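You operate a simulated robot arm through the tools that you are given. There is no shell and no other tool.

The job below is to be done with a simulated two-armed robot. You get a single attempt, and the scene is never put back.

TASK
Pick up the white can with a blue band from the top of the steel shelf on the near machine with one hand, pass it to the other hand and put it on the top of the side table. Set down upright: white can with a blue band.

Only the result counts: the job must be done as asked and must still hold three seconds after the hand-in. Knocking over, shifting, dropping, spilling or breaking anything else fails it.

THE ROBOT
Two 6-joint arms with two-finger parallel grippers on one trunk, on a base that moves. Base frame: it is fixed to the floor where the robot stands at the start and does not move with it; the origin is under the middle of the robot, x ahead of it, y to its left, z up. Lengths are in m, angles in degrees, forces in N, time in s.
The left shoulder is at the start at [-0.107, 0.177, 0.71], the right one opposite. With the tool pointing down near the work surface each hand reaches from about 0.1 to 0.62 m from the robot's upright axis, wherever it stands, measured 20 degrees to its own side. Places, roughly: top of the side table [0.7, 2.7, 0.9]; white can with a blue band (5x5x15 cm) [0.8, 0, 0.9]. Payload 1.57 kg a hand.
The TCP of each hand is the grasp point between the finger pads, 0.03 m short of the fingertips. In the tool frame z runs along the fingers and y along their closing line. Largest opening 0.08 m; finger width 0.017, thickness 0.012; the body of the gripper, 0.04 by 0.082 m, starts 0.08 m behind the TCP.
Orientation is that of the tool frame in the base frame, as [roll, pitch, yaw] about the fixed x, y, z axes, in that order (R = Rz(yaw) Ry(pitch) Rx(roll)). With the fingers straight down and closing along the base's y, the tool's x points along the base's -x, its y along +y and its z along -z.

THE INTERFACE
- The arms move only by the tool nudge_tool. It takes "left_plan", "right_plan" or both (then of equal length, played together; a hand with none holds still); each is a list of rows, each a list of 2 entries, a list of its own where there are three numbers: the shift along the tool's x, y, z in m, then the turn, a rotation vector about the tool's x, y, z in degrees. In form: [[[x, y, z], [ax, ay, az]], ...]. A call has 1 to 20 rows; each row shifts and turns the commanded pose from where the row before left it, along the tool's axes as they then stand. "left_claw" and "right_claw" are, for a hand that has rows, the gripper command, from -1 (fully open) to 1 (shut), values between in proportion, set as the call begins (left out, the last holds). Rows are played at 5 a second. More than 0.05 m and 8.6 degrees between two rows, or a gripper value outside its range, and nothing of the call is played. A pose out of reach is approached as far as the arm can. The call stops where the force on the tool passes 40 N (or 10 N more than at its start, if that is more) or the arm is blocked; 0.2 s more then pass. The fingers move at their own pace (about 0.072 m/s each) and stop on an object; they squeeze with about 29 N. The grip force told is the motor's: it shows also when the fingers shut on nothing. Time passes only in rows, and 0.2 s behind the last, so rows that do not move let the fingers close. The reply holds the time, the measured pose of the TCP, the force on the tool along the base axes, the opening and the grip force, in the units named above and with some noise, with the torque about the TCP (base axes, N m) and any sound that the robot's microphone picked up.
- Cameras (640 x 400 px; columns grow to the right, rows downward): "scene" is now at [0.0541, -0.0128, 1.4455]; the picture's right is [-0.12, -0.99, 0.00], its down [-0.62, 0.07, -0.78] and it looks along [0.78, -0.09, -0.62] (base axes); focal length 257 px, centre (320, 200). "left" rides on the left gripper at [0.072, 0.007, -0.122] in its tool frame; the picture's right is [-0.09, 1.00, 0.00], its down [-0.84, -0.08, -0.54] and it looks along [-0.54, -0.05, 0.84] (tool axes); focal length 238 px, centre (320, 200). "right" rides on the right gripper at [0.072, -0.007, -0.122] in its tool frame; the picture's right is [0.09, 1.00, 0.00], its down [-0.84, 0.08, -0.54] and it looks along [-0.54, 0.05, 0.84] (tool axes); focal length 238 px, centre (320, 200). There is no depth. A picture from a camera that has moved, and an enlarged one, comes with that camera's place and axes in the base frame and with its lens.
- get_image(camera): a new picture of that camera. The clock stands still meanwhile.
- raise_lower(by): moves the trunk up (or, below 0, down) by that many m; the arms and the scene camera ride with it, the base frame stays. It gives what a move gives, with no picture.
- steer(legs): drives the robot by 1 to 6 legs, each [ahead, left, turn to the left] in m, m and degrees, along the robot's own axes; the way and the turn of a leg run together, so that a leg with both is an arc; at most 1.5 m and 180 degrees a leg. The arms and the cameras ride along, it lands a little off, and it stops where it bumps. It gives what a move gives.
- pan_tilt(pan, tilt): turns the head with the scene camera to pan (to the left, within 143 degrees either way) and tilt (down, from -29 to 69), counted from straight ahead of the robot (the tilt from the chest, where the trunk bows). It gives what a move gives.
- enlarge(camera, box): a new picture of the part [left, top, right, bottom] of that camera's present view, enlarged. The clock stands still meanwhile.
- finish_job(): hands the job in; it is judged then, once.

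Places have to be worked out from the pictures, the camera data and where the tool is seen. Open the grippers and draw the arms clear of the work before you hand the job in, unless the task says otherwise.

The tools are called after "Call:" as name(argument=value, ...) on one line, values as JSON. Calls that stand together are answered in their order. nudge_tool: Moves the arms, as the interface text tells. Its arguments: {"type":"object","properties":{"left_plan":{"type":"array","items":{"type":"array"}},"left_claw":{"type":"number"},"right_plan":{"type":"array","items":{"type":"array"}},"right_claw":{"type":"number"}},"required":[]} The other tools are called the same way: raise_lower (by) moves the trunk up or down; steer (legs) drives the base; pan_tilt (pan, tilt) turns the head that bears the scene camera; get_image (camera) takes a picture; enlarge (camera, box) takes an enlarged picture of a part of a camera's view; finish_job () hands the job in.

At the start:

```text
clock: 0.0
left_ee_pos: [0.2615, 0.1169, 1.212]
left_tool_rot: [180.0, 0.0, 180.0]
left_contact_force: [-0.5, -0.3, -0.5]
left_torque: [0.0, -0.01, -0.03]
left_grip_width: 0.0803
left_finger_force: 0.0
right_ee_pos: [0.4008, -0.1774, 1.1511]
right_tool_rot: [-180.0, -0.1, -180.0]
right_contact_force: [-0.5, 0.1, 0.3]
right_torque: [-0.02, 0.02, 0.0]
right_grip_width: 0.0801
right_finger_force: 0.0
trunk travel left (down, up): [-0.15, 0.178]
robot x, y, heading: [0.0, 0.0002, -0.2]
head pan, tilt (commanded): [-6.7, 38.6]
```

scene: 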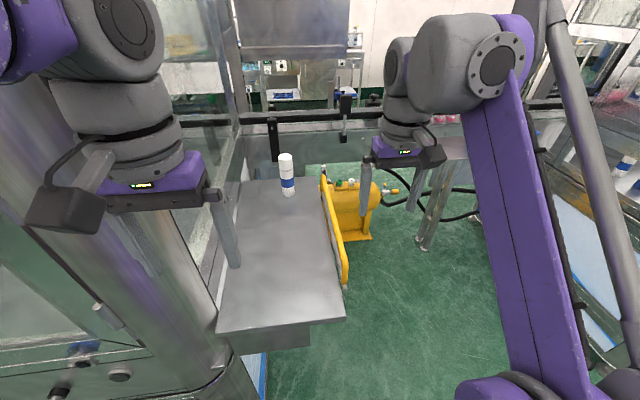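
right: 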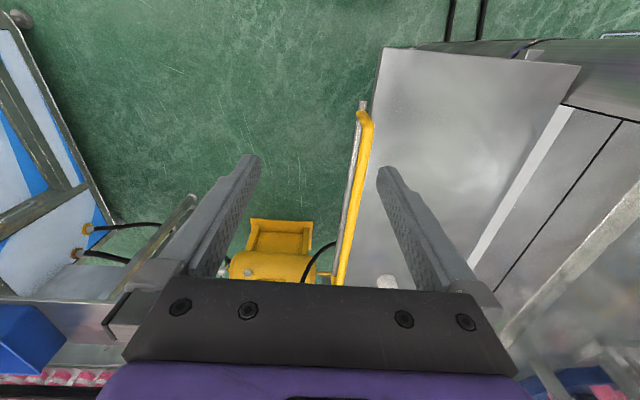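
left: 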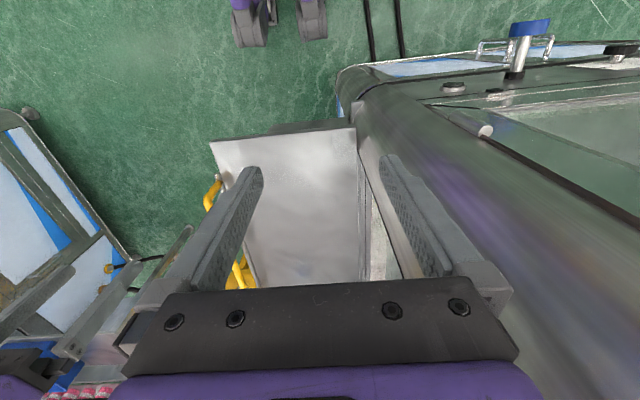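

The scene view shows the can standing on a steel shelf ahead, slightly left. I take an enlarged view of the can first to locate it.

Call:
enlarge(camera="scene", box=[200, 120, 360, 220])

Call:
enlarge(camera="scene", box=[180, 160, 420, 360])

```text
4.00 times, centred on (280, 170) of scene
camera zoom: at [0.0541, -0.0128, 1.4455], right [-0.12, -0.99, 0.0], down [-0.62, 0.07, -0.78], along [0.78, -0.09, -0.62], focal length 1028 px, centre (480, 320)
```

zoom: 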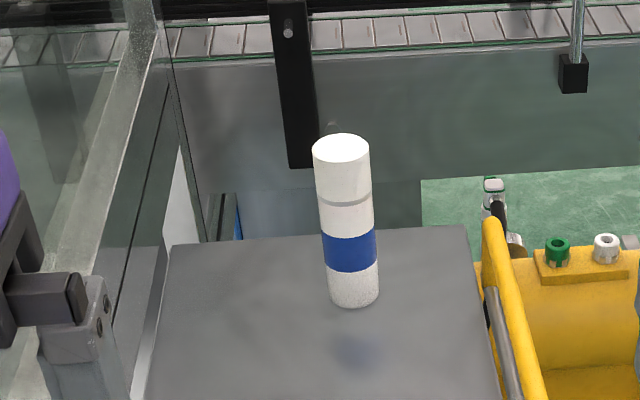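

```text
2.00 times, centred on (300, 260) of scene
camera zoom: at [0.0541, -0.0128, 1.4455], right [-0.12, -0.99, 0.0], down [-0.62, 0.07, -0.78], along [0.78, -0.09, -0.62], focal length 514 px, centre (360, 80)
```

zoom: 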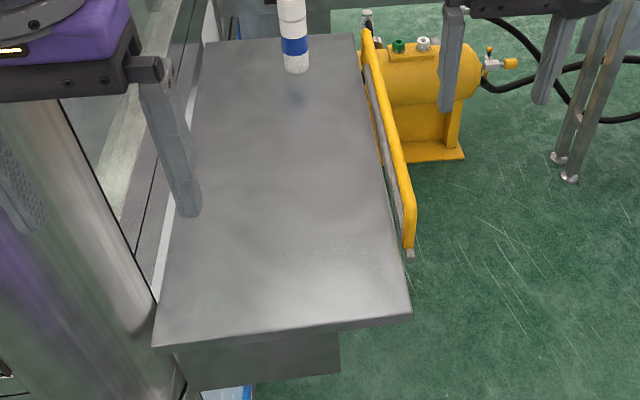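

The can stands at about x 0.80–0.85, y 0.015, on the shelf at z≈0.87. I now look around toward the side table, to plan the route.

Call:
pan_tilt(pan=60, tilt=25)

Call:
get_image(camera="scene")

Call:
pan_tilt(pan=100, tilt=25)

Call:
get_image(camera="scene")

Call:
pan_tilt(pan=-50, tilt=35)

Call:
get_image(camera="scene")

```text
clock: 1.4
left_ee_pos: [0.2618, 0.1162, 1.2127]
left_tool_rot: [-180.0, 0.0, 180.0]
left_contact_force: [0.2, -0.5, 0.8]
left_torque: [-0.04, -0.04, 0.0]
left_grip_width: 0.0798
left_finger_force: 0.0
right_ee_pos: [0.4006, -0.1779, 1.1508]
right_tool_rot: [180.0, 0.1, -180.0]
right_contact_force: [0.4, -0.9, 0.4]
right_torque: [0.0, -0.06, 0.03]
right_grip_width: 0.0801
right_finger_force: 0.1
trunk travel left (down, up): [-0.15, 0.178]
robot x, y, heading: [0.0002, 0.0022, -0.2]
head pan, tilt (commanded): [60.0, 25.0]
```

```text
taken
camera scene: at [0.0149, 0.0771, 1.4667], right [0.87, -0.5, 0.0], down [-0.21, -0.37, -0.91], along [0.45, 0.78, -0.42], focal length 257 px, centre (320, 200)
```

scene: 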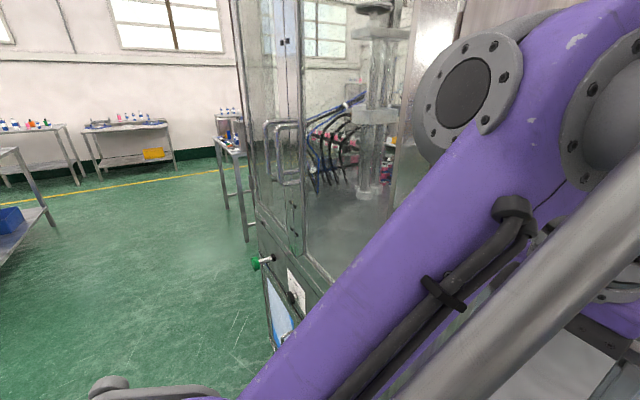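

```text
clock: 2.5
left_ee_pos: [0.2623, 0.115, 1.2127]
left_tool_rot: [-180.0, 0.0, 180.0]
left_contact_force: [0.1, 0.4, -0.1]
left_torque: [0.01, 0.01, -0.03]
left_grip_width: 0.0799
left_finger_force: 0.0
right_ee_pos: [0.4014, -0.177, 1.1506]
right_tool_rot: [-180.0, 0.0, 179.9]
right_contact_force: [0.5, 0.1, 0.3]
right_torque: [0.02, 0.01, -0.03]
right_grip_width: 0.08
right_finger_force: 0.1
trunk travel left (down, up): [-0.15, 0.178]
robot x, y, heading: [0.0017, 0.003, -0.1]
head pan, tilt (commanded): [100.0, 25.0]
```

```text
taken
camera scene: at [-0.0472, 0.088, 1.4667], right [0.98, 0.17, 0.0], down [0.07, -0.42, -0.91], along [-0.16, 0.89, -0.42], focal length 257 px, centre (320, 200)
```

scene: 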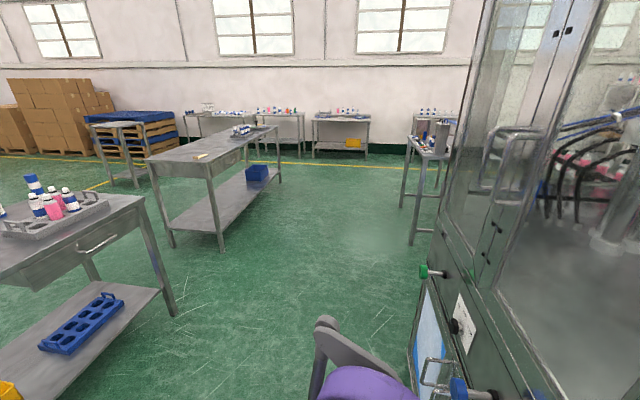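

```text
clock: 4.8
left_ee_pos: [0.263, 0.1157, 1.2124]
left_tool_rot: [-179.9, 0.0, -179.9]
left_contact_force: [0.5, 0.3, 0.3]
left_torque: [0.0, -0.04, 0.01]
left_grip_width: 0.0798
left_finger_force: 0.0
right_ee_pos: [0.4009, -0.178, 1.1506]
right_tool_rot: [-179.9, 0.1, -180.0]
right_contact_force: [0.2, 0.2, 0.7]
right_torque: [0.0, 0.02, 0.0]
right_grip_width: 0.0803
right_finger_force: 0.0
trunk travel left (down, up): [-0.15, 0.178]
robot x, y, heading: [-0.004, 0.0005, -0.1]
head pan, tilt (commanded): [-50.0, 35.0]
```

```text
taken
camera scene: at [0.0254, -0.0701, 1.4509], right [-0.77, -0.64, 0.0], down [-0.37, 0.44, -0.82], along [0.53, -0.63, -0.57], focal length 257 px, centre (320, 200)
```

scene: 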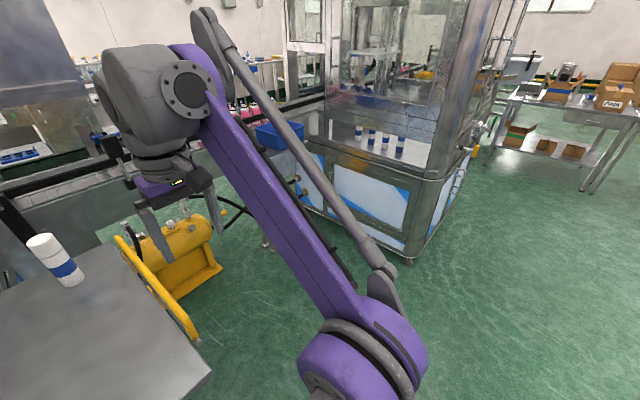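

The side table is probably the small one just beyond the left machine (at about x 0.6, y 2.6). I now zoom on the can and shelf from this head pose for a second sightline.

Call:
enlarge(camera="scene", box=[0, 200, 160, 300])

Call:
pan_tilt(pan=0, tilt=65)

Call:
get_image(camera="scene")

```text
4.00 times, centred on (80, 250) of scene
camera zoom: at [0.0254, -0.0701, 1.4509], right [-0.77, -0.64, 0.0], down [-0.37, 0.44, -0.82], along [0.53, -0.63, -0.57], focal length 1028 px, centre (1280, 0)
```

zoom: 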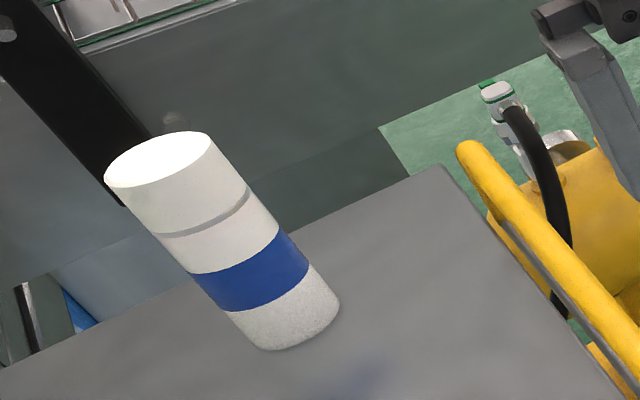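

```text
clock: 6.0
left_ee_pos: [0.2633, 0.1147, 1.2121]
left_tool_rot: [-179.9, 0.0, 180.0]
left_contact_force: [0.7, 0.6, -1.3]
left_torque: [0.01, -0.03, 0.03]
left_grip_width: 0.0798
left_finger_force: 0.1
right_ee_pos: [0.4017, -0.1766, 1.151]
right_tool_rot: [179.9, -0.1, 180.0]
right_contact_force: [-0.3, 0.9, 0.5]
right_torque: [0.04, -0.02, 0.02]
right_grip_width: 0.08
right_finger_force: 0.1
trunk travel left (down, up): [-0.15, 0.178]
robot x, y, heading: [-0.0009, 0.0009, 0.0]
head pan, tilt (commanded): [0.0, 65.0]
```

```text
taken
camera scene: at [0.0295, -0.0028, 1.4111], right [0.0, -1.0, 0.0], down [-0.91, 0.0, -0.42], along [0.42, 0.0, -0.91], focal length 257 px, centre (320, 200)
```

scene: 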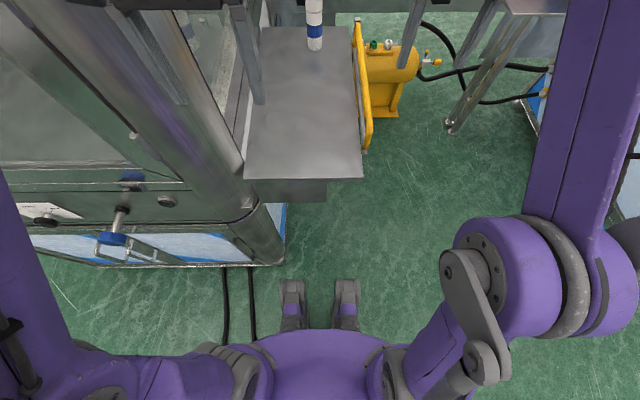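

The feet reach about x≈0.2, |y|≈0.2, and there is a yellow rail on the right side of the shelf. I zoom on this region to judge clearances before driving nearer.

Call:
enlarge(camera="scene", box=[230, 0, 470, 150])

Call:
enlarge(camera="scene", box=[200, 140, 440, 400])

Call:
enlarge(camera="right", box=[240, 20, 480, 300])

```text
2.67 times, centred on (350, 75) of scene
camera zoom: at [0.0295, -0.0028, 1.4111], right [0.0, -1.0, 0.0], down [-0.91, 0.0, -0.42], along [0.42, 0.0, -0.91], focal length 686 px, centre (240, 533)
```

zoom: 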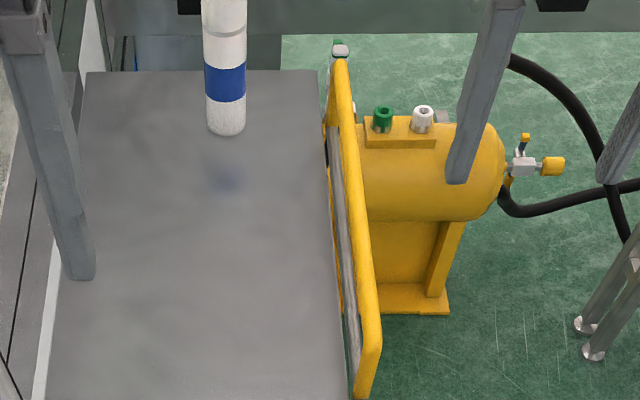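

```text
1.54 times, centred on (320, 270) of scene
camera zoom: at [0.0295, -0.0028, 1.4111], right [0.0, -1.0, 0.0], down [-0.91, 0.0, -0.42], along [0.42, 0.0, -0.91], focal length 396 px, centre (320, 92)
```

zoom: 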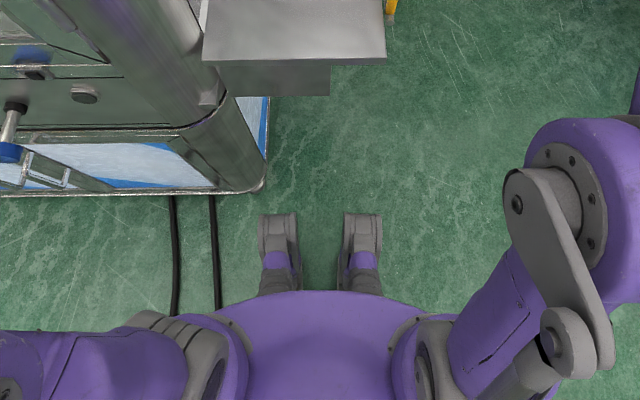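

```text
1.43 times, centred on (360, 160) of right
camera zoom: at [0.3287, -0.1838, 1.2738], right [-0.09, 1.0, 0.0], down [0.84, 0.08, 0.54], along [0.54, 0.05, -0.84], focal length 340 px, centre (263, 257)
```

zoom: 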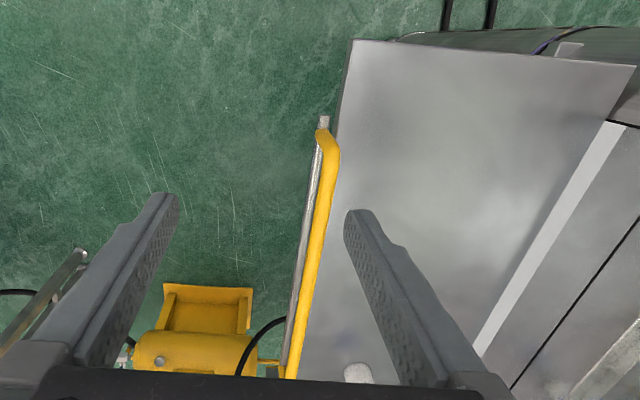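

The free floor lies to the right of the machine corner (about x 0.31, y 0.19), and the shelf spans about y −0.10..0.185 from x 0.33. I shift the robot right and a little ahead so the left hand can reach the can at about 20° to its left.

Call:
steer(legs=[[0, -0.22, 0], [0.15, 0, 0]])

Call:
pan_tilt(pan=15, tilt=55)

Call:
get_image(camera="scene")

Call:
get_image(camera="left")

```text
clock: 9.5
left_ee_pos: [0.414, -0.106, 1.212]
left_tool_rot: [-180.0, -0.1, -180.0]
left_contact_force: [0.5, 0.6, 0.4]
left_torque: [-0.03, 0.01, -0.01]
left_grip_width: 0.0798
left_finger_force: 0.1
right_ee_pos: [0.5526, -0.398, 1.1501]
right_tool_rot: [179.9, 0.1, 180.0]
right_contact_force: [-0.4, 0.6, -0.2]
right_torque: [-0.03, 0.04, -0.04]
right_grip_width: 0.0797
right_finger_force: 0.0
trunk travel left (down, up): [-0.15, 0.178]
robot x, y, heading: [0.1543, -0.2219, -0.2]
head pan, tilt (commanded): [0.0, 65.0]
```

```text
clock: 10.3
left_ee_pos: [0.4119, -0.105, 1.2124]
left_tool_rot: [-179.9, 0.0, -180.0]
left_contact_force: [-0.1, 0.0, 0.2]
left_torque: [0.01, 0.0, -0.01]
left_grip_width: 0.0798
left_finger_force: 0.0
right_ee_pos: [0.5521, -0.3979, 1.1517]
right_tool_rot: [-180.0, 0.0, -180.0]
right_contact_force: [0.2, -0.2, 0.1]
right_torque: [-0.01, 0.0, 0.01]
right_grip_width: 0.0798
right_finger_force: 0.1
trunk travel left (down, up): [-0.15, 0.178]
robot x, y, heading: [0.1526, -0.2213, 0.2]
head pan, tilt (commanded): [15.0, 55.0]
```

```text
taken
camera scene: at [0.189, -0.2057, 1.4226], right [0.26, -0.97, 0.0], down [-0.79, -0.21, -0.57], along [0.55, 0.15, -0.82], focal length 257 px, centre (320, 200)
```

scene: 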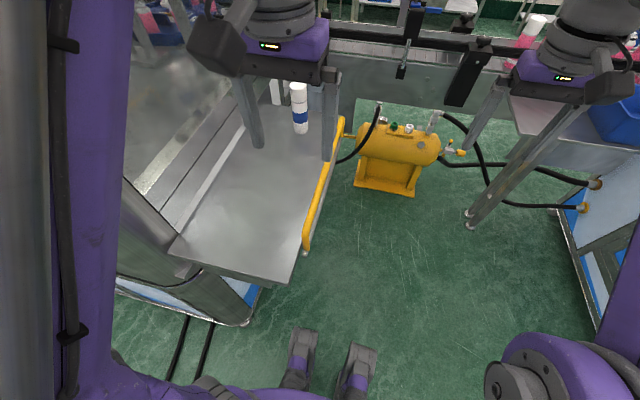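

```text
taken
camera left: at [0.3417, -0.0996, 1.3342], right [0.09, 1.0, 0.0], down [0.84, -0.08, 0.54], along [0.54, -0.05, -0.84], focal length 238 px, centre (320, 200)
```

left: 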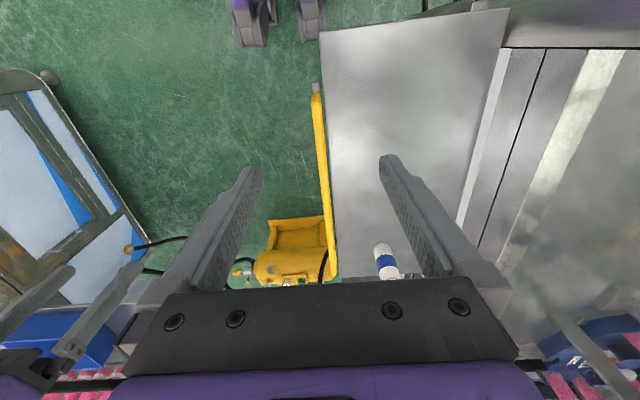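

Both cameras see the can; the robot is clear of the shelf. I zoom both views to triangulate the can.

Call:
enlarge(camera="left", box=[330, 220, 450, 295])

Call:
enlarge(camera="scene", box=[240, 60, 360, 160])

```text
5.33 times, centred on (390, 258) of left
camera zoom: at [0.3417, -0.0996, 1.3342], right [0.09, 1.0, 0.0], down [0.84, -0.08, 0.54], along [0.54, -0.05, -0.84], focal length 1271 px, centre (-53, -107)
```

zoom: 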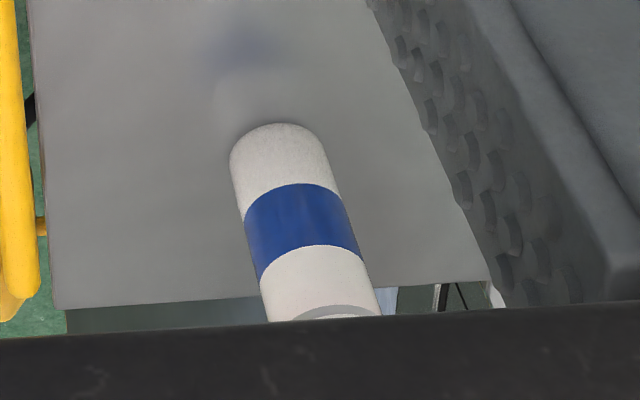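

```text
4.00 times, centred on (300, 110) of scene
camera zoom: at [0.189, -0.2057, 1.4226], right [0.26, -0.97, 0.0], down [-0.79, -0.21, -0.57], along [0.55, 0.15, -0.82], focal length 1028 px, centre (400, 560)
```

zoom: 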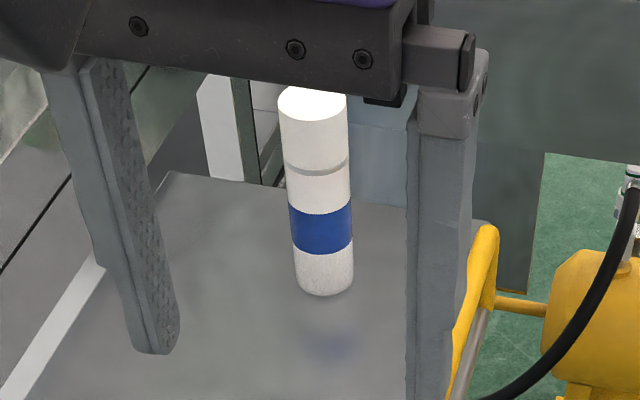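

From two sightlines the can is at about (0.813, 0.026), bottom z≈0.871, top ≈1.02. I raise the trunk so the left arm passes above the shelf edge, then move ahead a bit.

Call:
raise_lower(by=0.17)

Call:
steer(legs=[[0.12, 0, 0]])

Call:
get_image(camera="scene")

Call:
get_image(camera="left")

```text
clock: 12.2
left_ee_pos: [0.4128, -0.1053, 1.3825]
left_tool_rot: [180.0, 0.0, 180.0]
left_contact_force: [-0.6, 0.9, 0.4]
left_torque: [-0.01, 0.01, 0.02]
left_grip_width: 0.08
left_finger_force: 0.0
right_ee_pos: [0.5515, -0.3988, 1.3198]
right_tool_rot: [180.0, 0.0, 180.0]
right_contact_force: [-1.1, 0.1, -0.5]
right_torque: [0.02, -0.01, -0.01]
right_grip_width: 0.0802
right_finger_force: 0.2
trunk travel left (down, up): [-0.32, 0.008]
robot x, y, heading: [0.1493, -0.2216, -0.2]
head pan, tilt (commanded): [15.0, 55.0]
```

```text
clock: 13.4
left_ee_pos: [0.5296, -0.106, 1.3824]
left_tool_rot: [-180.0, 0.1, 179.9]
left_contact_force: [-0.3, 0.5, -0.3]
left_torque: [-0.01, -0.02, 0.03]
left_grip_width: 0.08
left_finger_force: 0.2
right_ee_pos: [0.67, -0.3985, 1.3208]
right_tool_rot: [180.0, 0.0, 180.0]
right_contact_force: [0.1, 0.1, 0.5]
right_torque: [-0.02, -0.02, -0.02]
right_grip_width: 0.0801
right_finger_force: 0.0
trunk travel left (down, up): [-0.32, 0.008]
robot x, y, heading: [0.2718, -0.2237, 0.1]
head pan, tilt (commanded): [15.0, 55.0]
```

```text
taken
camera scene: at [0.2956, -0.2056, 1.596], right [0.26, -0.97, 0.0], down [-0.79, -0.21, -0.57], along [0.56, 0.15, -0.82], focal length 257 px, centre (320, 200)
```

scene: 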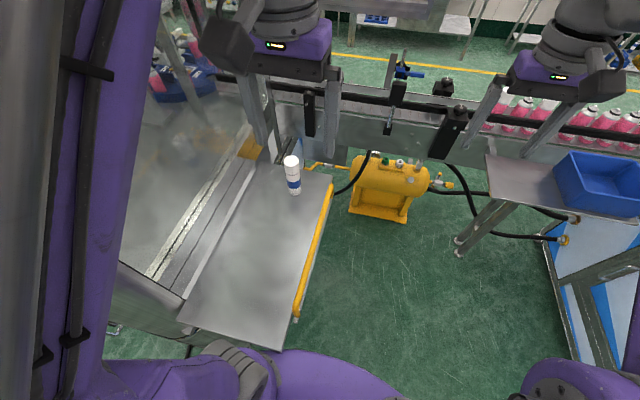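

```text
taken
camera left: at [0.4585, -0.0995, 1.504], right [0.09, 1.0, 0.0], down [0.84, -0.08, 0.54], along [0.54, -0.05, -0.84], focal length 238 px, centre (320, 200)
```

left: 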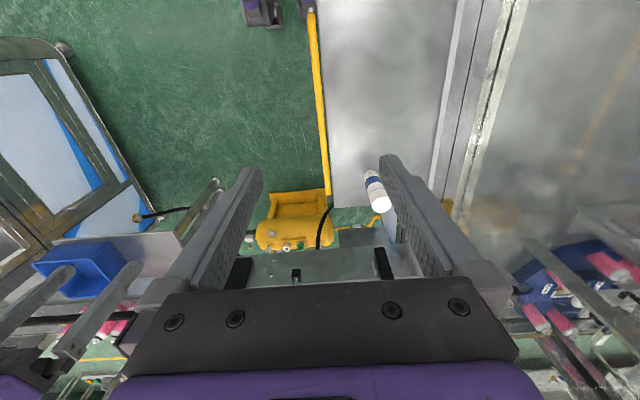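

The left hand is free to approach. I move it in eight rows to a stand-off point near (0.75, 0.026, 1.18), still above the can top, and check again.

Call:
nudge_tool(left_plan=[[[-0.0275, 0.0165, 0.025], [0, 0, 0]], [[-0.0275, 0.0165, 0.025], [0, 0, 0]], [[-0.0275, 0.0165, 0.025], [0, 0, 0]], [[-0.0275, 0.0165, 0.025], [0, 0, 0]], [[-0.0275, 0.0165, 0.025], [0, 0, 0]], [[-0.0275, 0.0165, 0.025], [0, 0, 0]], [[-0.0275, 0.0165, 0.025], [0, 0, 0]], [[-0.0275, 0.0165, 0.025], [0, 0, 0]]], left_claw=-1)

Call:
get_image(camera="left")

Call:
get_image(camera="scene")

```text
clock: 15.2
left_ee_pos: [0.7504, 0.0266, 1.1803]
left_tool_rot: [-180.0, 0.0, 180.0]
left_contact_force: [-0.2, 1.2, -0.4]
left_torque: [0.01, 0.03, -0.02]
left_grip_width: 0.0798
left_finger_force: 0.0
right_ee_pos: [0.6709, -0.398, 1.3211]
right_tool_rot: [-179.9, 0.0, -179.9]
right_contact_force: [0.3, -0.9, 0.4]
right_torque: [-0.03, 0.0, 0.0]
right_grip_width: 0.0802
right_finger_force: 0.0
trunk travel left (down, up): [-0.32, 0.008]
robot x, y, heading: [0.2731, -0.2243, -0.1]
head pan, tilt (commanded): [15.0, 55.0]
```

```text
taken
camera left: at [0.6803, 0.033, 1.3038], right [0.09, 1.0, 0.0], down [0.84, -0.08, 0.54], along [0.54, -0.05, -0.84], focal length 238 px, centre (320, 200)
```

left: 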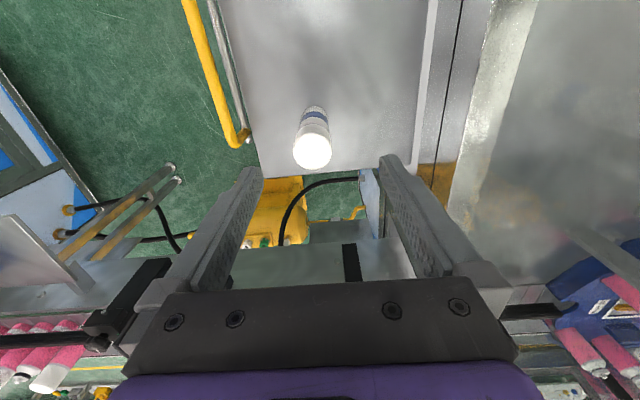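

```text
taken
camera scene: at [0.2987, -0.205, 1.5962], right [0.26, -0.97, 0.0], down [-0.79, -0.21, -0.57], along [0.55, 0.15, -0.82], focal length 257 px, centre (320, 200)
```

scene: 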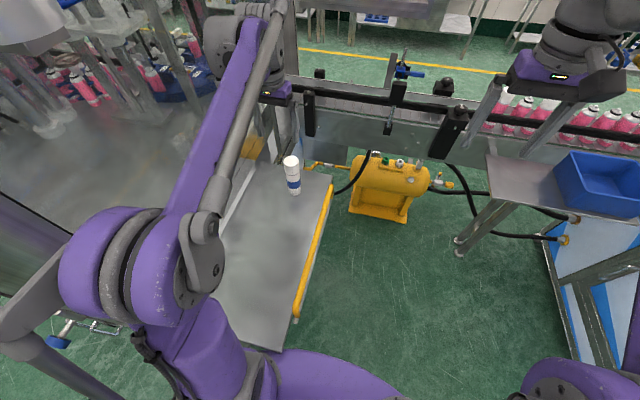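

The arm moved as asked with no contact. I check the left elbow's clearance to the machine wall by turning the head left.

Call:
pan_tilt(pan=60, tilt=45)

Call:
get_image(camera="scene")

Call:
enlarge(camera="left", box=[200, 60, 440, 210])

```text
clock: 16.4
left_ee_pos: [0.7493, 0.0261, 1.1824]
left_tool_rot: [180.0, 0.0, -180.0]
left_contact_force: [0.4, 0.1, -0.7]
left_torque: [0.02, -0.01, -0.01]
left_grip_width: 0.08
left_finger_force: 0.1
right_ee_pos: [0.6708, -0.3993, 1.3211]
right_tool_rot: [-179.9, 0.1, -180.0]
right_contact_force: [-0.7, 0.5, 0.9]
right_torque: [-0.03, -0.02, -0.02]
right_grip_width: 0.08
right_finger_force: 0.1
trunk travel left (down, up): [-0.32, 0.008]
robot x, y, heading: [0.2654, -0.2212, 0.3]
head pan, tilt (commanded): [60.0, 45.0]
```

```text
taken
camera scene: at [0.2683, -0.1539, 1.6096], right [0.87, -0.5, 0.0], down [-0.35, -0.61, -0.71], along [0.35, 0.61, -0.71], focal length 257 px, centre (320, 200)
```

scene: 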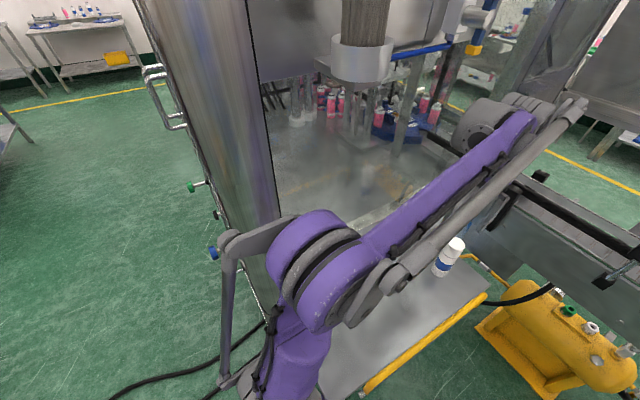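

```text
2.67 times, centred on (320, 135) of left
camera zoom: at [0.6787, 0.0323, 1.3046], right [0.09, 1.0, 0.0], down [0.84, -0.08, 0.54], along [0.54, -0.05, -0.84], focal length 636 px, centre (320, 373)
```

zoom: 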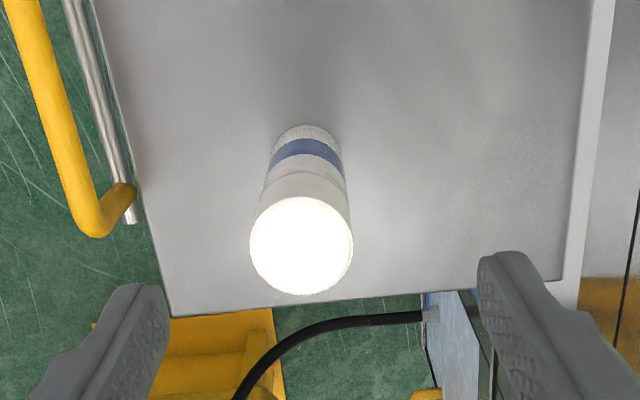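

The close view puts the can axis at about (0.787, 0.016) with the shelf at z≈0.89 and top ≈1.04. Elbow clears the machine column. I move over it at z≈1.11 and look again.

Call:
nudge_tool(left_plan=[[[-0.018, -0.005, 0.02], [0, 0, 0]], [[-0.019, -0.005, 0.02], [0, 0, 0]], [[0, 0, 0.015], [0, 0, 0]], [[0, 0, 0], [0, 0, 0]]])

Call:
get_image(camera="left")

Call:
enlarge(camera="left", box=[240, 100, 400, 220])

```text
clock: 17.4
left_ee_pos: [0.7876, 0.0171, 1.1265]
left_tool_rot: [180.0, -0.1, -179.9]
left_contact_force: [-0.1, 0.0, 0.1]
left_torque: [0.04, -0.02, -0.04]
left_grip_width: 0.0796
left_finger_force: 0.0
right_ee_pos: [0.6706, -0.3985, 1.3213]
right_tool_rot: [-180.0, -0.1, 180.0]
right_contact_force: [0.0, -0.1, 0.1]
right_torque: [0.03, 0.02, 0.02]
right_grip_width: 0.0801
right_finger_force: 0.0
trunk travel left (down, up): [-0.32, 0.008]
robot x, y, heading: [0.2683, -0.2223, -0.2]
head pan, tilt (commanded): [60.0, 45.0]
```

```text
taken
camera left: at [0.7165, 0.0227, 1.2487], right [0.09, 1.0, 0.0], down [0.84, -0.08, 0.54], along [0.54, -0.05, -0.84], focal length 238 px, centre (320, 200)
```

left: 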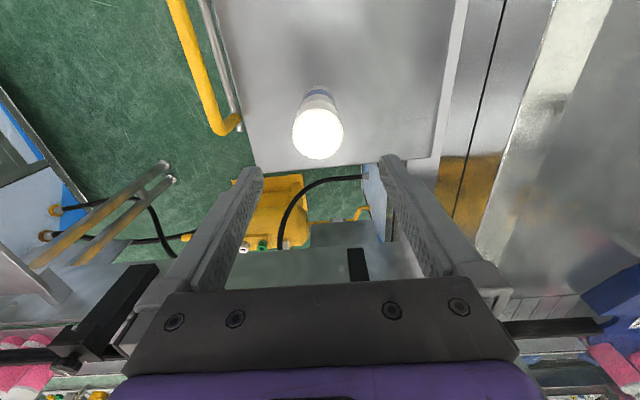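

```text
3.33 times, centred on (320, 160) of left
camera zoom: at [0.7165, 0.0227, 1.2487], right [0.09, 1.0, 0.0], down [0.84, -0.08, 0.54], along [0.54, -0.05, -0.84], focal length 794 px, centre (320, 333)
```

zoom: 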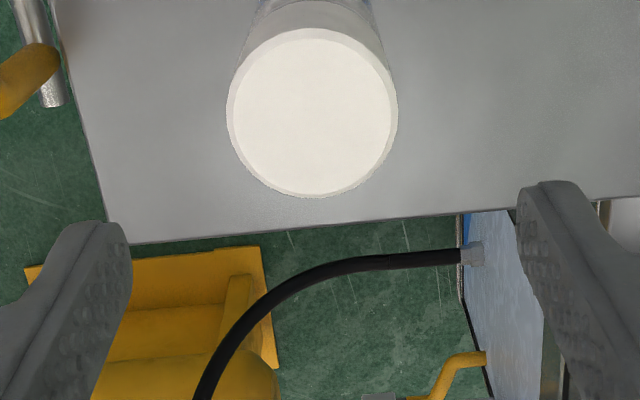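

The can top is centred at about (0.785, 0.0145), nearly under the tool. I correct by a couple of millimetres and descend with fingers astride it to z≈1.005.

Call:
nudge_tool(left_plan=[[[0.002, -0.0025, 0.02], [0, 0, 0]], [[0, 0, 0.03], [0, 0, 0]], [[0, 0, 0.03], [0, 0, 0]], [[0, 0, 0.03], [0, 0, 0]], [[0, 0, 0.01], [0, 0, 0]], [[0, 0, 0], [0, 0, 0]]])

Call:
get_image(camera="left")

Call:
pan_tilt(pan=30, tilt=50)

Call:
get_image(camera="scene")

```text
clock: 18.8
left_ee_pos: [0.787, 0.0129, 1.0068]
left_tool_rot: [-180.0, 0.1, -180.0]
left_contact_force: [0.4, 0.3, -0.7]
left_torque: [0.0, 0.01, 0.01]
left_grip_width: 0.08
left_finger_force: 0.1
right_ee_pos: [0.6712, -0.3979, 1.3222]
right_tool_rot: [-180.0, 0.1, -179.9]
right_contact_force: [0.4, 0.1, 0.3]
right_torque: [0.03, 0.01, -0.02]
right_grip_width: 0.0802
right_finger_force: 0.1
trunk travel left (down, up): [-0.32, 0.008]
robot x, y, heading: [0.2712, -0.2232, -0.2]
head pan, tilt (commanded): [60.0, 45.0]
```

```text
taken
camera left: at [0.7152, 0.0201, 1.1291], right [0.09, 1.0, 0.0], down [0.84, -0.08, 0.54], along [0.54, -0.05, -0.84], focal length 238 px, centre (320, 200)
```

left: 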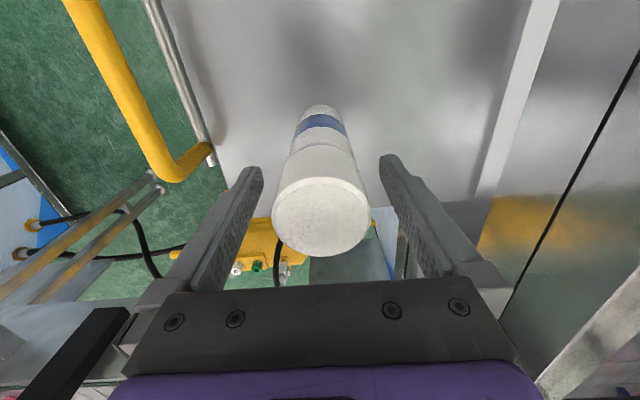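

```text
clock: 19.7
left_ee_pos: [0.7867, 0.0149, 1.0089]
left_tool_rot: [-179.9, 0.0, 179.9]
left_contact_force: [0.2, -0.3, -0.5]
left_torque: [0.0, 0.03, 0.0]
left_grip_width: 0.08
left_finger_force: 0.1
right_ee_pos: [0.6706, -0.3981, 1.322]
right_tool_rot: [-180.0, 0.0, -180.0]
right_contact_force: [0.6, 0.4, -0.5]
right_torque: [0.01, 0.03, -0.02]
right_grip_width: 0.0799
right_finger_force: 0.1
trunk travel left (down, up): [-0.32, 0.008]
robot x, y, heading: [0.2697, -0.2205, -0.0]
head pan, tilt (commanded): [30.0, 50.0]
```

```text
taken
camera scene: at [0.2942, -0.1857, 1.6027], right [0.5, -0.87, 0.0], down [-0.66, -0.38, -0.64], along [0.56, 0.32, -0.77], focal length 257 px, centre (320, 200)
```

scene: 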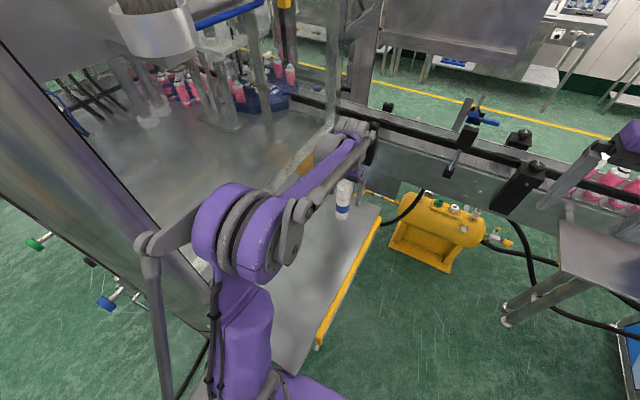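

The can top (z≈1.033) sits centred between the fingers, about 2.5 cm above the TCP. I go 5 mm lower and close the left gripper.

Call:
nudge_tool(left_plan=[[[0, 0, 0.005], [0, 0, 0]], [[0, 0, 0], [0, 0, 0]]])

Call:
nudge_tool(left_plan=[[[0, 0, 0], [0, 0, 0]], [[0, 0, 0], [0, 0, 0]], [[0, 0, 0], [0, 0, 0]], [[0, 0, 0], [0, 0, 0]], [[0, 0, 0], [0, 0, 0]]], left_claw=1)

Call:
get_image(camera="left")

```text
clock: 20.3
left_ee_pos: [0.7865, 0.0132, 1.0021]
left_tool_rot: [-179.9, 0.0, -180.0]
left_contact_force: [0.4, 0.1, 0.7]
left_torque: [0.03, 0.05, 0.01]
left_grip_width: 0.0803
left_finger_force: 0.0
right_ee_pos: [0.67, -0.399, 1.3209]
right_tool_rot: [-180.0, -0.1, 180.0]
right_contact_force: [-0.3, 0.5, -0.2]
right_torque: [-0.01, 0.0, -0.02]
right_grip_width: 0.08
right_finger_force: 0.2
trunk travel left (down, up): [-0.32, 0.008]
robot x, y, heading: [0.2624, -0.2203, -0.1]
head pan, tilt (commanded): [30.0, 50.0]
```

```text
clock: 21.5
left_ee_pos: [0.7857, 0.0142, 1.0019]
left_tool_rot: [-180.0, 0.0, 180.0]
left_contact_force: [0.4, 1.1, 1.1]
left_torque: [0.05, -0.05, 0.0]
left_grip_width: 0.0445
left_finger_force: 28.9
right_ee_pos: [0.6702, -0.3977, 1.3216]
right_tool_rot: [180.0, 0.0, 180.0]
right_contact_force: [0.8, 0.2, -0.4]
right_torque: [-0.02, 0.04, 0.0]
right_grip_width: 0.0799
right_finger_force: 0.1
trunk travel left (down, up): [-0.32, 0.008]
robot x, y, heading: [0.2688, -0.2196, -0.0]
head pan, tilt (commanded): [30.0, 50.0]
```

```text
taken
camera left: at [0.715, 0.0201, 1.1242], right [0.09, 1.0, 0.0], down [0.84, -0.08, 0.54], along [0.54, -0.05, -0.84], focal length 238 px, centre (320, 200)
```

left: 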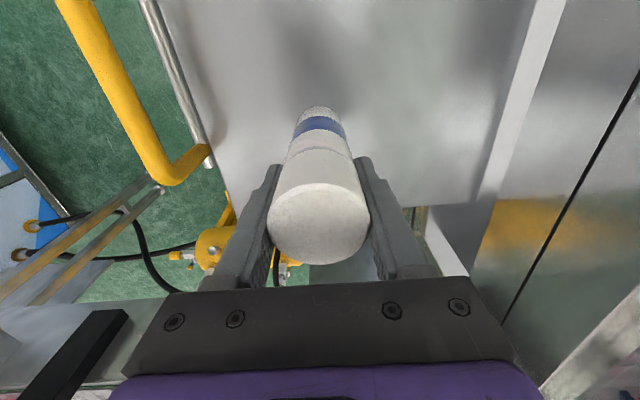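

The left gripper holds the can (opening 0.0445, 29 N). I lift it straight up by about 0.15 m.

Call:
nudge_tool(left_plan=[[[0, 0, -0.015], [0, 0, 0]], [[0, 0, -0.025], [0, 0, 0]], [[0, 0, -0.03], [0, 0, 0]], [[0, 0, -0.03], [0, 0, 0]], [[0, 0, -0.03], [0, 0, 0]], [[0, 0, -0.02], [0, 0, 0]]])

Call:
get_image(camera="left")

Call:
get_image(camera="scene")

```text
clock: 22.9
left_ee_pos: [0.7851, 0.0139, 1.1532]
left_tool_rot: [-179.9, 0.0, -180.0]
left_contact_force: [-0.3, 0.5, -2.2]
left_torque: [0.03, -0.01, 0.0]
left_grip_width: 0.0446
left_finger_force: 29.2
right_ee_pos: [0.6704, -0.3983, 1.3219]
right_tool_rot: [-180.0, 0.0, 180.0]
right_contact_force: [0.2, 0.5, -0.1]
right_torque: [-0.04, -0.01, 0.03]
right_grip_width: 0.0798
right_finger_force: 0.0
trunk travel left (down, up): [-0.32, 0.008]
robot x, y, heading: [0.272, -0.2213, -0.0]
head pan, tilt (commanded): [30.0, 50.0]
```

```text
taken
camera left: at [0.7152, 0.0208, 1.2747], right [0.09, 1.0, 0.0], down [0.84, -0.08, 0.54], along [0.54, -0.05, -0.84], focal length 238 px, centre (320, 200)
```

left: 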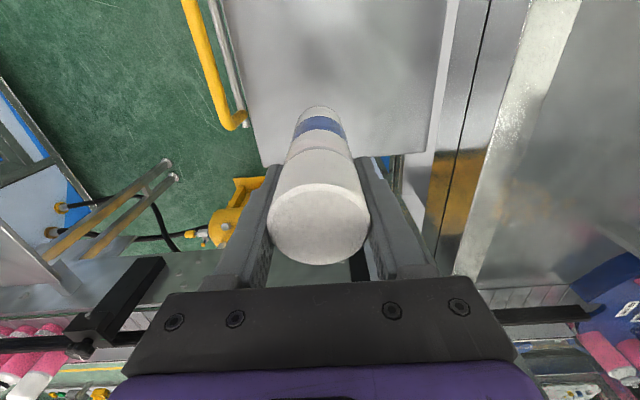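

```text
taken
camera scene: at [0.2943, -0.1858, 1.6027], right [0.5, -0.87, 0.0], down [-0.66, -0.38, -0.64], along [0.56, 0.32, -0.77], focal length 257 px, centre (320, 200)
```

scene: 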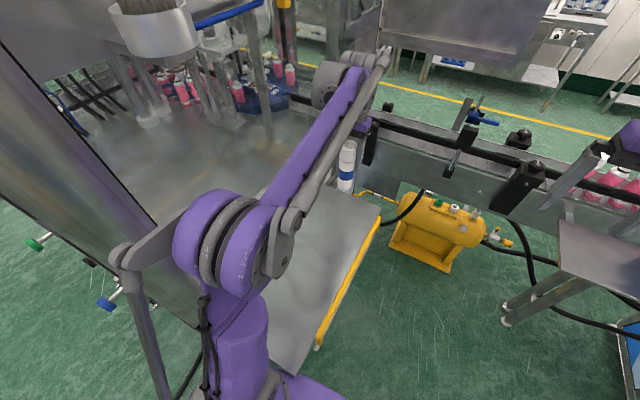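

The can is lifted upright. I draw the left hand back toward the robot and slightly up, then back the robot away from the shelf.

Call:
nudge_tool(left_plan=[[[0.03, -0.018, -0.017], [0, 0, 0]], [[0.03, -0.018, -0.017], [0, 0, 0]], [[0.03, -0.018, -0.017], [0, 0, 0]], [[0.03, -0.018, -0.017], [0, 0, 0]], [[0.03, -0.018, -0.017], [0, 0, 0]], [[0.03, -0.018, -0.017], [0, 0, 0]]])

Call:
steer(legs=[[-0.5, 0, 0]])

Call:
pan_tilt(pan=0, tilt=35)

Call:
get_image(camera="scene")

```text
clock: 24.3
left_ee_pos: [0.6053, -0.0936, 1.2542]
left_tool_rot: [180.0, 0.0, 180.0]
left_contact_force: [0.8, 0.3, -1.7]
left_torque: [0.03, -0.02, 0.01]
left_grip_width: 0.0446
left_finger_force: 29.2
right_ee_pos: [0.6694, -0.3988, 1.3216]
right_tool_rot: [-180.0, 0.1, 180.0]
right_contact_force: [0.6, -0.1, 0.2]
right_torque: [0.01, -0.03, -0.04]
right_grip_width: 0.0801
right_finger_force: 0.1
trunk travel left (down, up): [-0.32, 0.008]
robot x, y, heading: [0.2705, -0.2193, -0.2]
head pan, tilt (commanded): [30.0, 50.0]
```

```text
clock: 27.3
left_ee_pos: [0.1058, -0.095, 1.2538]
left_tool_rot: [-180.0, 0.0, -179.9]
left_contact_force: [-0.1, -0.3, -2.0]
left_torque: [0.0, -0.07, 0.0]
left_grip_width: 0.0447
left_finger_force: 28.9
right_ee_pos: [0.1713, -0.3988, 1.3209]
right_tool_rot: [-179.9, 0.0, -179.8]
right_contact_force: [0.5, -0.3, -0.2]
right_torque: [0.02, -0.01, -0.02]
right_grip_width: 0.0798
right_finger_force: 0.1
trunk travel left (down, up): [-0.32, 0.008]
robot x, y, heading: [-0.2334, -0.2203, 0.3]
head pan, tilt (commanded): [30.0, 50.0]
```

```text
clock: 28.2
left_ee_pos: [0.106, -0.0924, 1.2541]
left_tool_rot: [-180.0, 0.0, -179.9]
left_contact_force: [-0.4, 0.4, -1.7]
left_torque: [0.01, -0.01, -0.01]
left_grip_width: 0.0443
left_finger_force: 29.1
right_ee_pos: [0.17, -0.3989, 1.3192]
right_tool_rot: [180.0, 0.0, -180.0]
right_contact_force: [0.3, -0.4, -0.5]
right_torque: [-0.01, -0.01, -0.01]
right_grip_width: 0.0801
right_finger_force: 0.1
trunk travel left (down, up): [-0.32, 0.008]
robot x, y, heading: [-0.2323, -0.224, -0.1]
head pan, tilt (commanded): [0.0, 35.0]
```

```text
taken
camera scene: at [-0.1849, -0.2246, 1.6244], right [0.0, -1.0, 0.0], down [-0.57, 0.0, -0.82], along [0.82, 0.0, -0.57], focal length 257 px, centre (320, 200)
```

scene: 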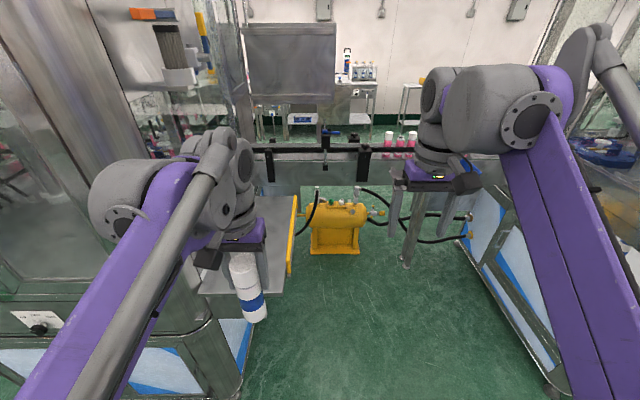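

Clear of the shelf, with the can upright in the left hand (bottom about z 1.144). I now turn the right hand in place: yaw 60° to point forward-left, then pitch it up about 60° so it can take the lower part of the can from the side.

Call:
nudge_tool(right_plan=[[[0, 0, 0], [0, 0, -8.5]], [[0, 0, 0], [0, 0, -8.5]], [[0, 0, 0], [0, 0, -8.5]], [[0, 0, 0], [0, 0, -8.5]], [[0, 0, 0], [0, 0, -8.5]], [[0, 0, 0], [0, 0, -8.5]], [[0, 0, 0], [0, 0, -8.5]]], right_claw=-1)

Call:
nudge_tool(right_plan=[[[0, 0, 0], [0, -8.5, 0]], [[0, 0, 0], [0, -8.5, 0]], [[0, 0, 0], [0, -8.5, 0]], [[0, 0, 0], [0, -8.5, 0]], [[0, 0, 0], [0, -8.5, 0]], [[0, 0, 0], [0, -8.5, 0]], [[0, 0, 0], [0, -8.5, 0]]])

Call:
get_image(camera="scene")

Call:
get_image(camera="right")

```text
clock: 29.8
left_ee_pos: [0.1052, -0.0931, 1.2547]
left_tool_rot: [179.9, -0.1, -179.9]
left_contact_force: [0.2, 0.2, -2.2]
left_torque: [-0.02, -0.02, 0.01]
left_grip_width: 0.0446
left_finger_force: 29.2
right_ee_pos: [0.17, -0.3986, 1.3216]
right_tool_rot: [180.0, 0.0, -120.4]
right_contact_force: [0.6, 0.0, -0.4]
right_torque: [-0.05, 0.0, 0.0]
right_grip_width: 0.08
right_finger_force: 0.0
trunk travel left (down, up): [-0.32, 0.008]
robot x, y, heading: [-0.2309, -0.2231, 0.1]
head pan, tilt (commanded): [0.0, 35.0]
```

```text
clock: 31.4
left_ee_pos: [0.1053, -0.095, 1.2527]
left_tool_rot: [-180.0, 0.0, -179.8]
left_contact_force: [-0.1, -0.3, -2.2]
left_torque: [-0.02, 0.0, -0.02]
left_grip_width: 0.0445
left_finger_force: 29.2
right_ee_pos: [0.1693, -0.399, 1.3209]
right_tool_rot: [-179.8, 59.7, -120.4]
right_contact_force: [-0.2, -0.9, 1.0]
right_torque: [-0.01, -0.01, -0.01]
right_grip_width: 0.0803
right_finger_force: 0.1
trunk travel left (down, up): [-0.32, 0.008]
robot x, y, heading: [-0.2285, -0.2209, 0.2]
head pan, tilt (commanded): [0.0, 35.0]
```

```text
taken
camera scene: at [-0.1853, -0.2249, 1.6245], right [0.0, -1.0, 0.0], down [-0.57, 0.0, -0.82], along [0.82, 0.0, -0.57], focal length 257 px, centre (320, 200)
```

scene: 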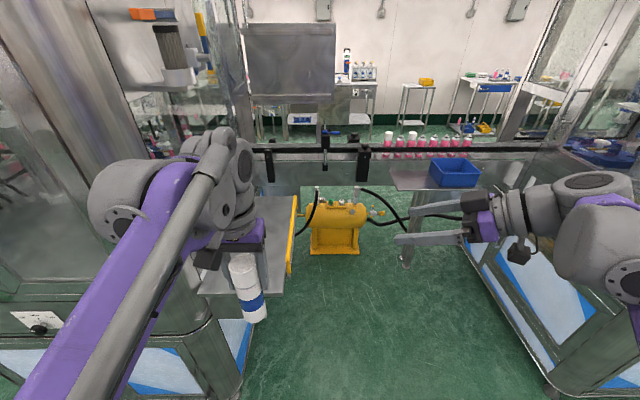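

```text
taken
camera right: at [0.103, -0.5244, 1.3215], right [-0.88, 0.46, -0.08], down [-0.09, 0.0, 1.0], along [0.46, 0.89, 0.04], focal length 238 px, centre (320, 200)
```

right: 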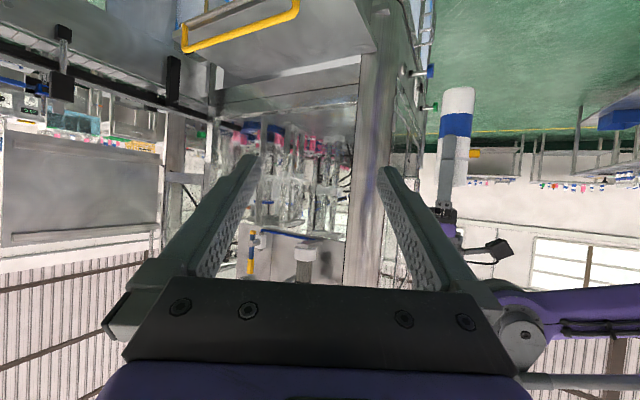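

The right hand turned as planned (tool z ≈ (0.44, 0.75, −0.50)). I steepen it by one row to keep its camera higher, and bring the left hand with the can to about (0.15, −0.17).

Call:
nudge_tool(left_plan=[[[-0.0225, -0.038, 0], [0, 0, 0]], [[-0.0225, -0.038, 0], [0, 0, 0]], [[0, 0, 0], [0, 0, 0]]], right_plan=[[[0, 0, 0], [0, 8.5, 0]], [[0, 0, 0], [0, 0, 0]], [[0, 0, 0], [0, 0, 0]]])

Call:
get_image(camera="scene")

```text
clock: 32.2
left_ee_pos: [0.1502, -0.1704, 1.2545]
left_tool_rot: [180.0, 0.0, -179.9]
left_contact_force: [0.5, 0.3, -1.1]
left_torque: [-0.02, 0.0, -0.01]
left_grip_width: 0.0446
left_finger_force: 28.8
right_ee_pos: [0.169, -0.3987, 1.3214]
right_tool_rot: [-180.0, 50.9, -120.4]
right_contact_force: [1.0, -0.5, -0.7]
right_torque: [0.02, 0.01, -0.02]
right_grip_width: 0.08
right_finger_force: 0.1
trunk travel left (down, up): [-0.32, 0.008]
robot x, y, heading: [-0.2325, -0.2213, 0.1]
head pan, tilt (commanded): [0.0, 35.0]
```

```text
taken
camera scene: at [-0.1861, -0.2238, 1.6244], right [0.0, -1.0, 0.0], down [-0.57, 0.0, -0.82], along [0.82, 0.0, -0.57], focal length 257 px, centre (320, 200)
```

scene: 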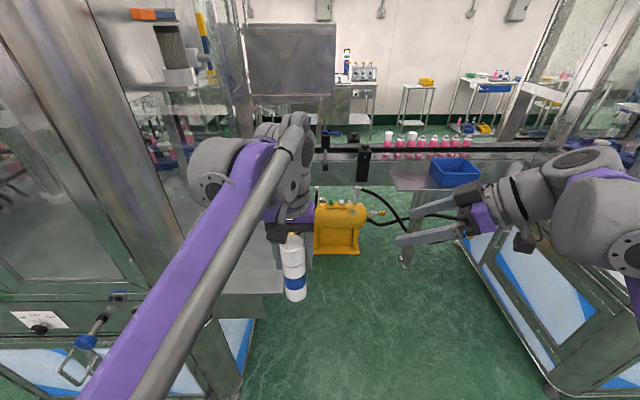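

The can bottom shows at about z 1.14 under the left hand, consistent with my figure. I bring the right hand to a pre-grasp point about 0.12 m behind the can at z≈1.187.

Call:
nudge_tool(right_plan=[[[0.0121, 0.0263, 0.0273], [0, 0, 0]], [[0.0121, 0.0263, 0.0273], [0, 0, 0]], [[0.0121, 0.0263, 0.0273], [0, 0, 0]], [[0.0121, 0.0263, 0.0273], [0, 0, 0]], [[0.0121, 0.0263, 0.0273], [0, 0, 0]], [[0, 0, 0], [0, 0, 0]]])

Call:
get_image(camera="scene")

Call:
get_image(camera="right")

```text
clock: 33.6
left_ee_pos: [0.1505, -0.1723, 1.2549]
left_tool_rot: [180.0, 0.1, -179.8]
left_contact_force: [-0.6, -0.2, -1.4]
left_torque: [-0.01, 0.02, -0.02]
left_grip_width: 0.0445
left_finger_force: 28.7
right_ee_pos: [0.0917, -0.2714, 1.1874]
right_tool_rot: [179.9, 51.0, -120.4]
right_contact_force: [0.4, -0.1, -0.5]
right_torque: [0.02, 0.0, -0.02]
right_grip_width: 0.0799
right_finger_force: 0.1
trunk travel left (down, up): [-0.32, 0.008]
robot x, y, heading: [-0.2321, -0.2239, 0.0]
head pan, tilt (commanded): [0.0, 35.0]
```

```text
taken
camera scene: at [-0.1845, -0.2247, 1.6245], right [0.0, -1.0, 0.0], down [-0.57, 0.0, -0.82], along [0.82, 0.0, -0.57], focal length 257 px, centre (320, 200)
```

scene: 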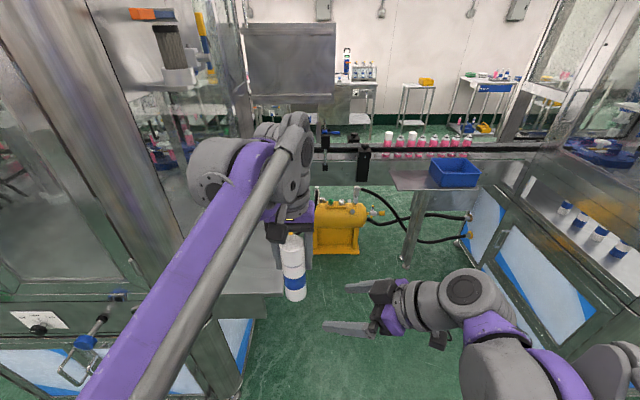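

```text
taken
camera right: at [0.026, -0.3968, 1.2094], right [-0.89, 0.45, -0.07], down [-0.01, 0.13, 0.99], along [0.46, 0.88, -0.11], focal length 238 px, centre (320, 200)
```

right: 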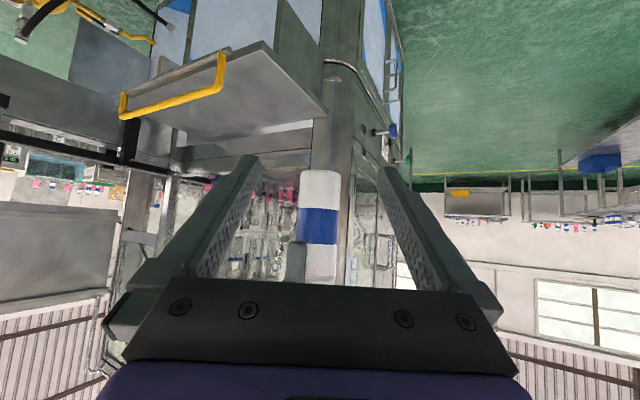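

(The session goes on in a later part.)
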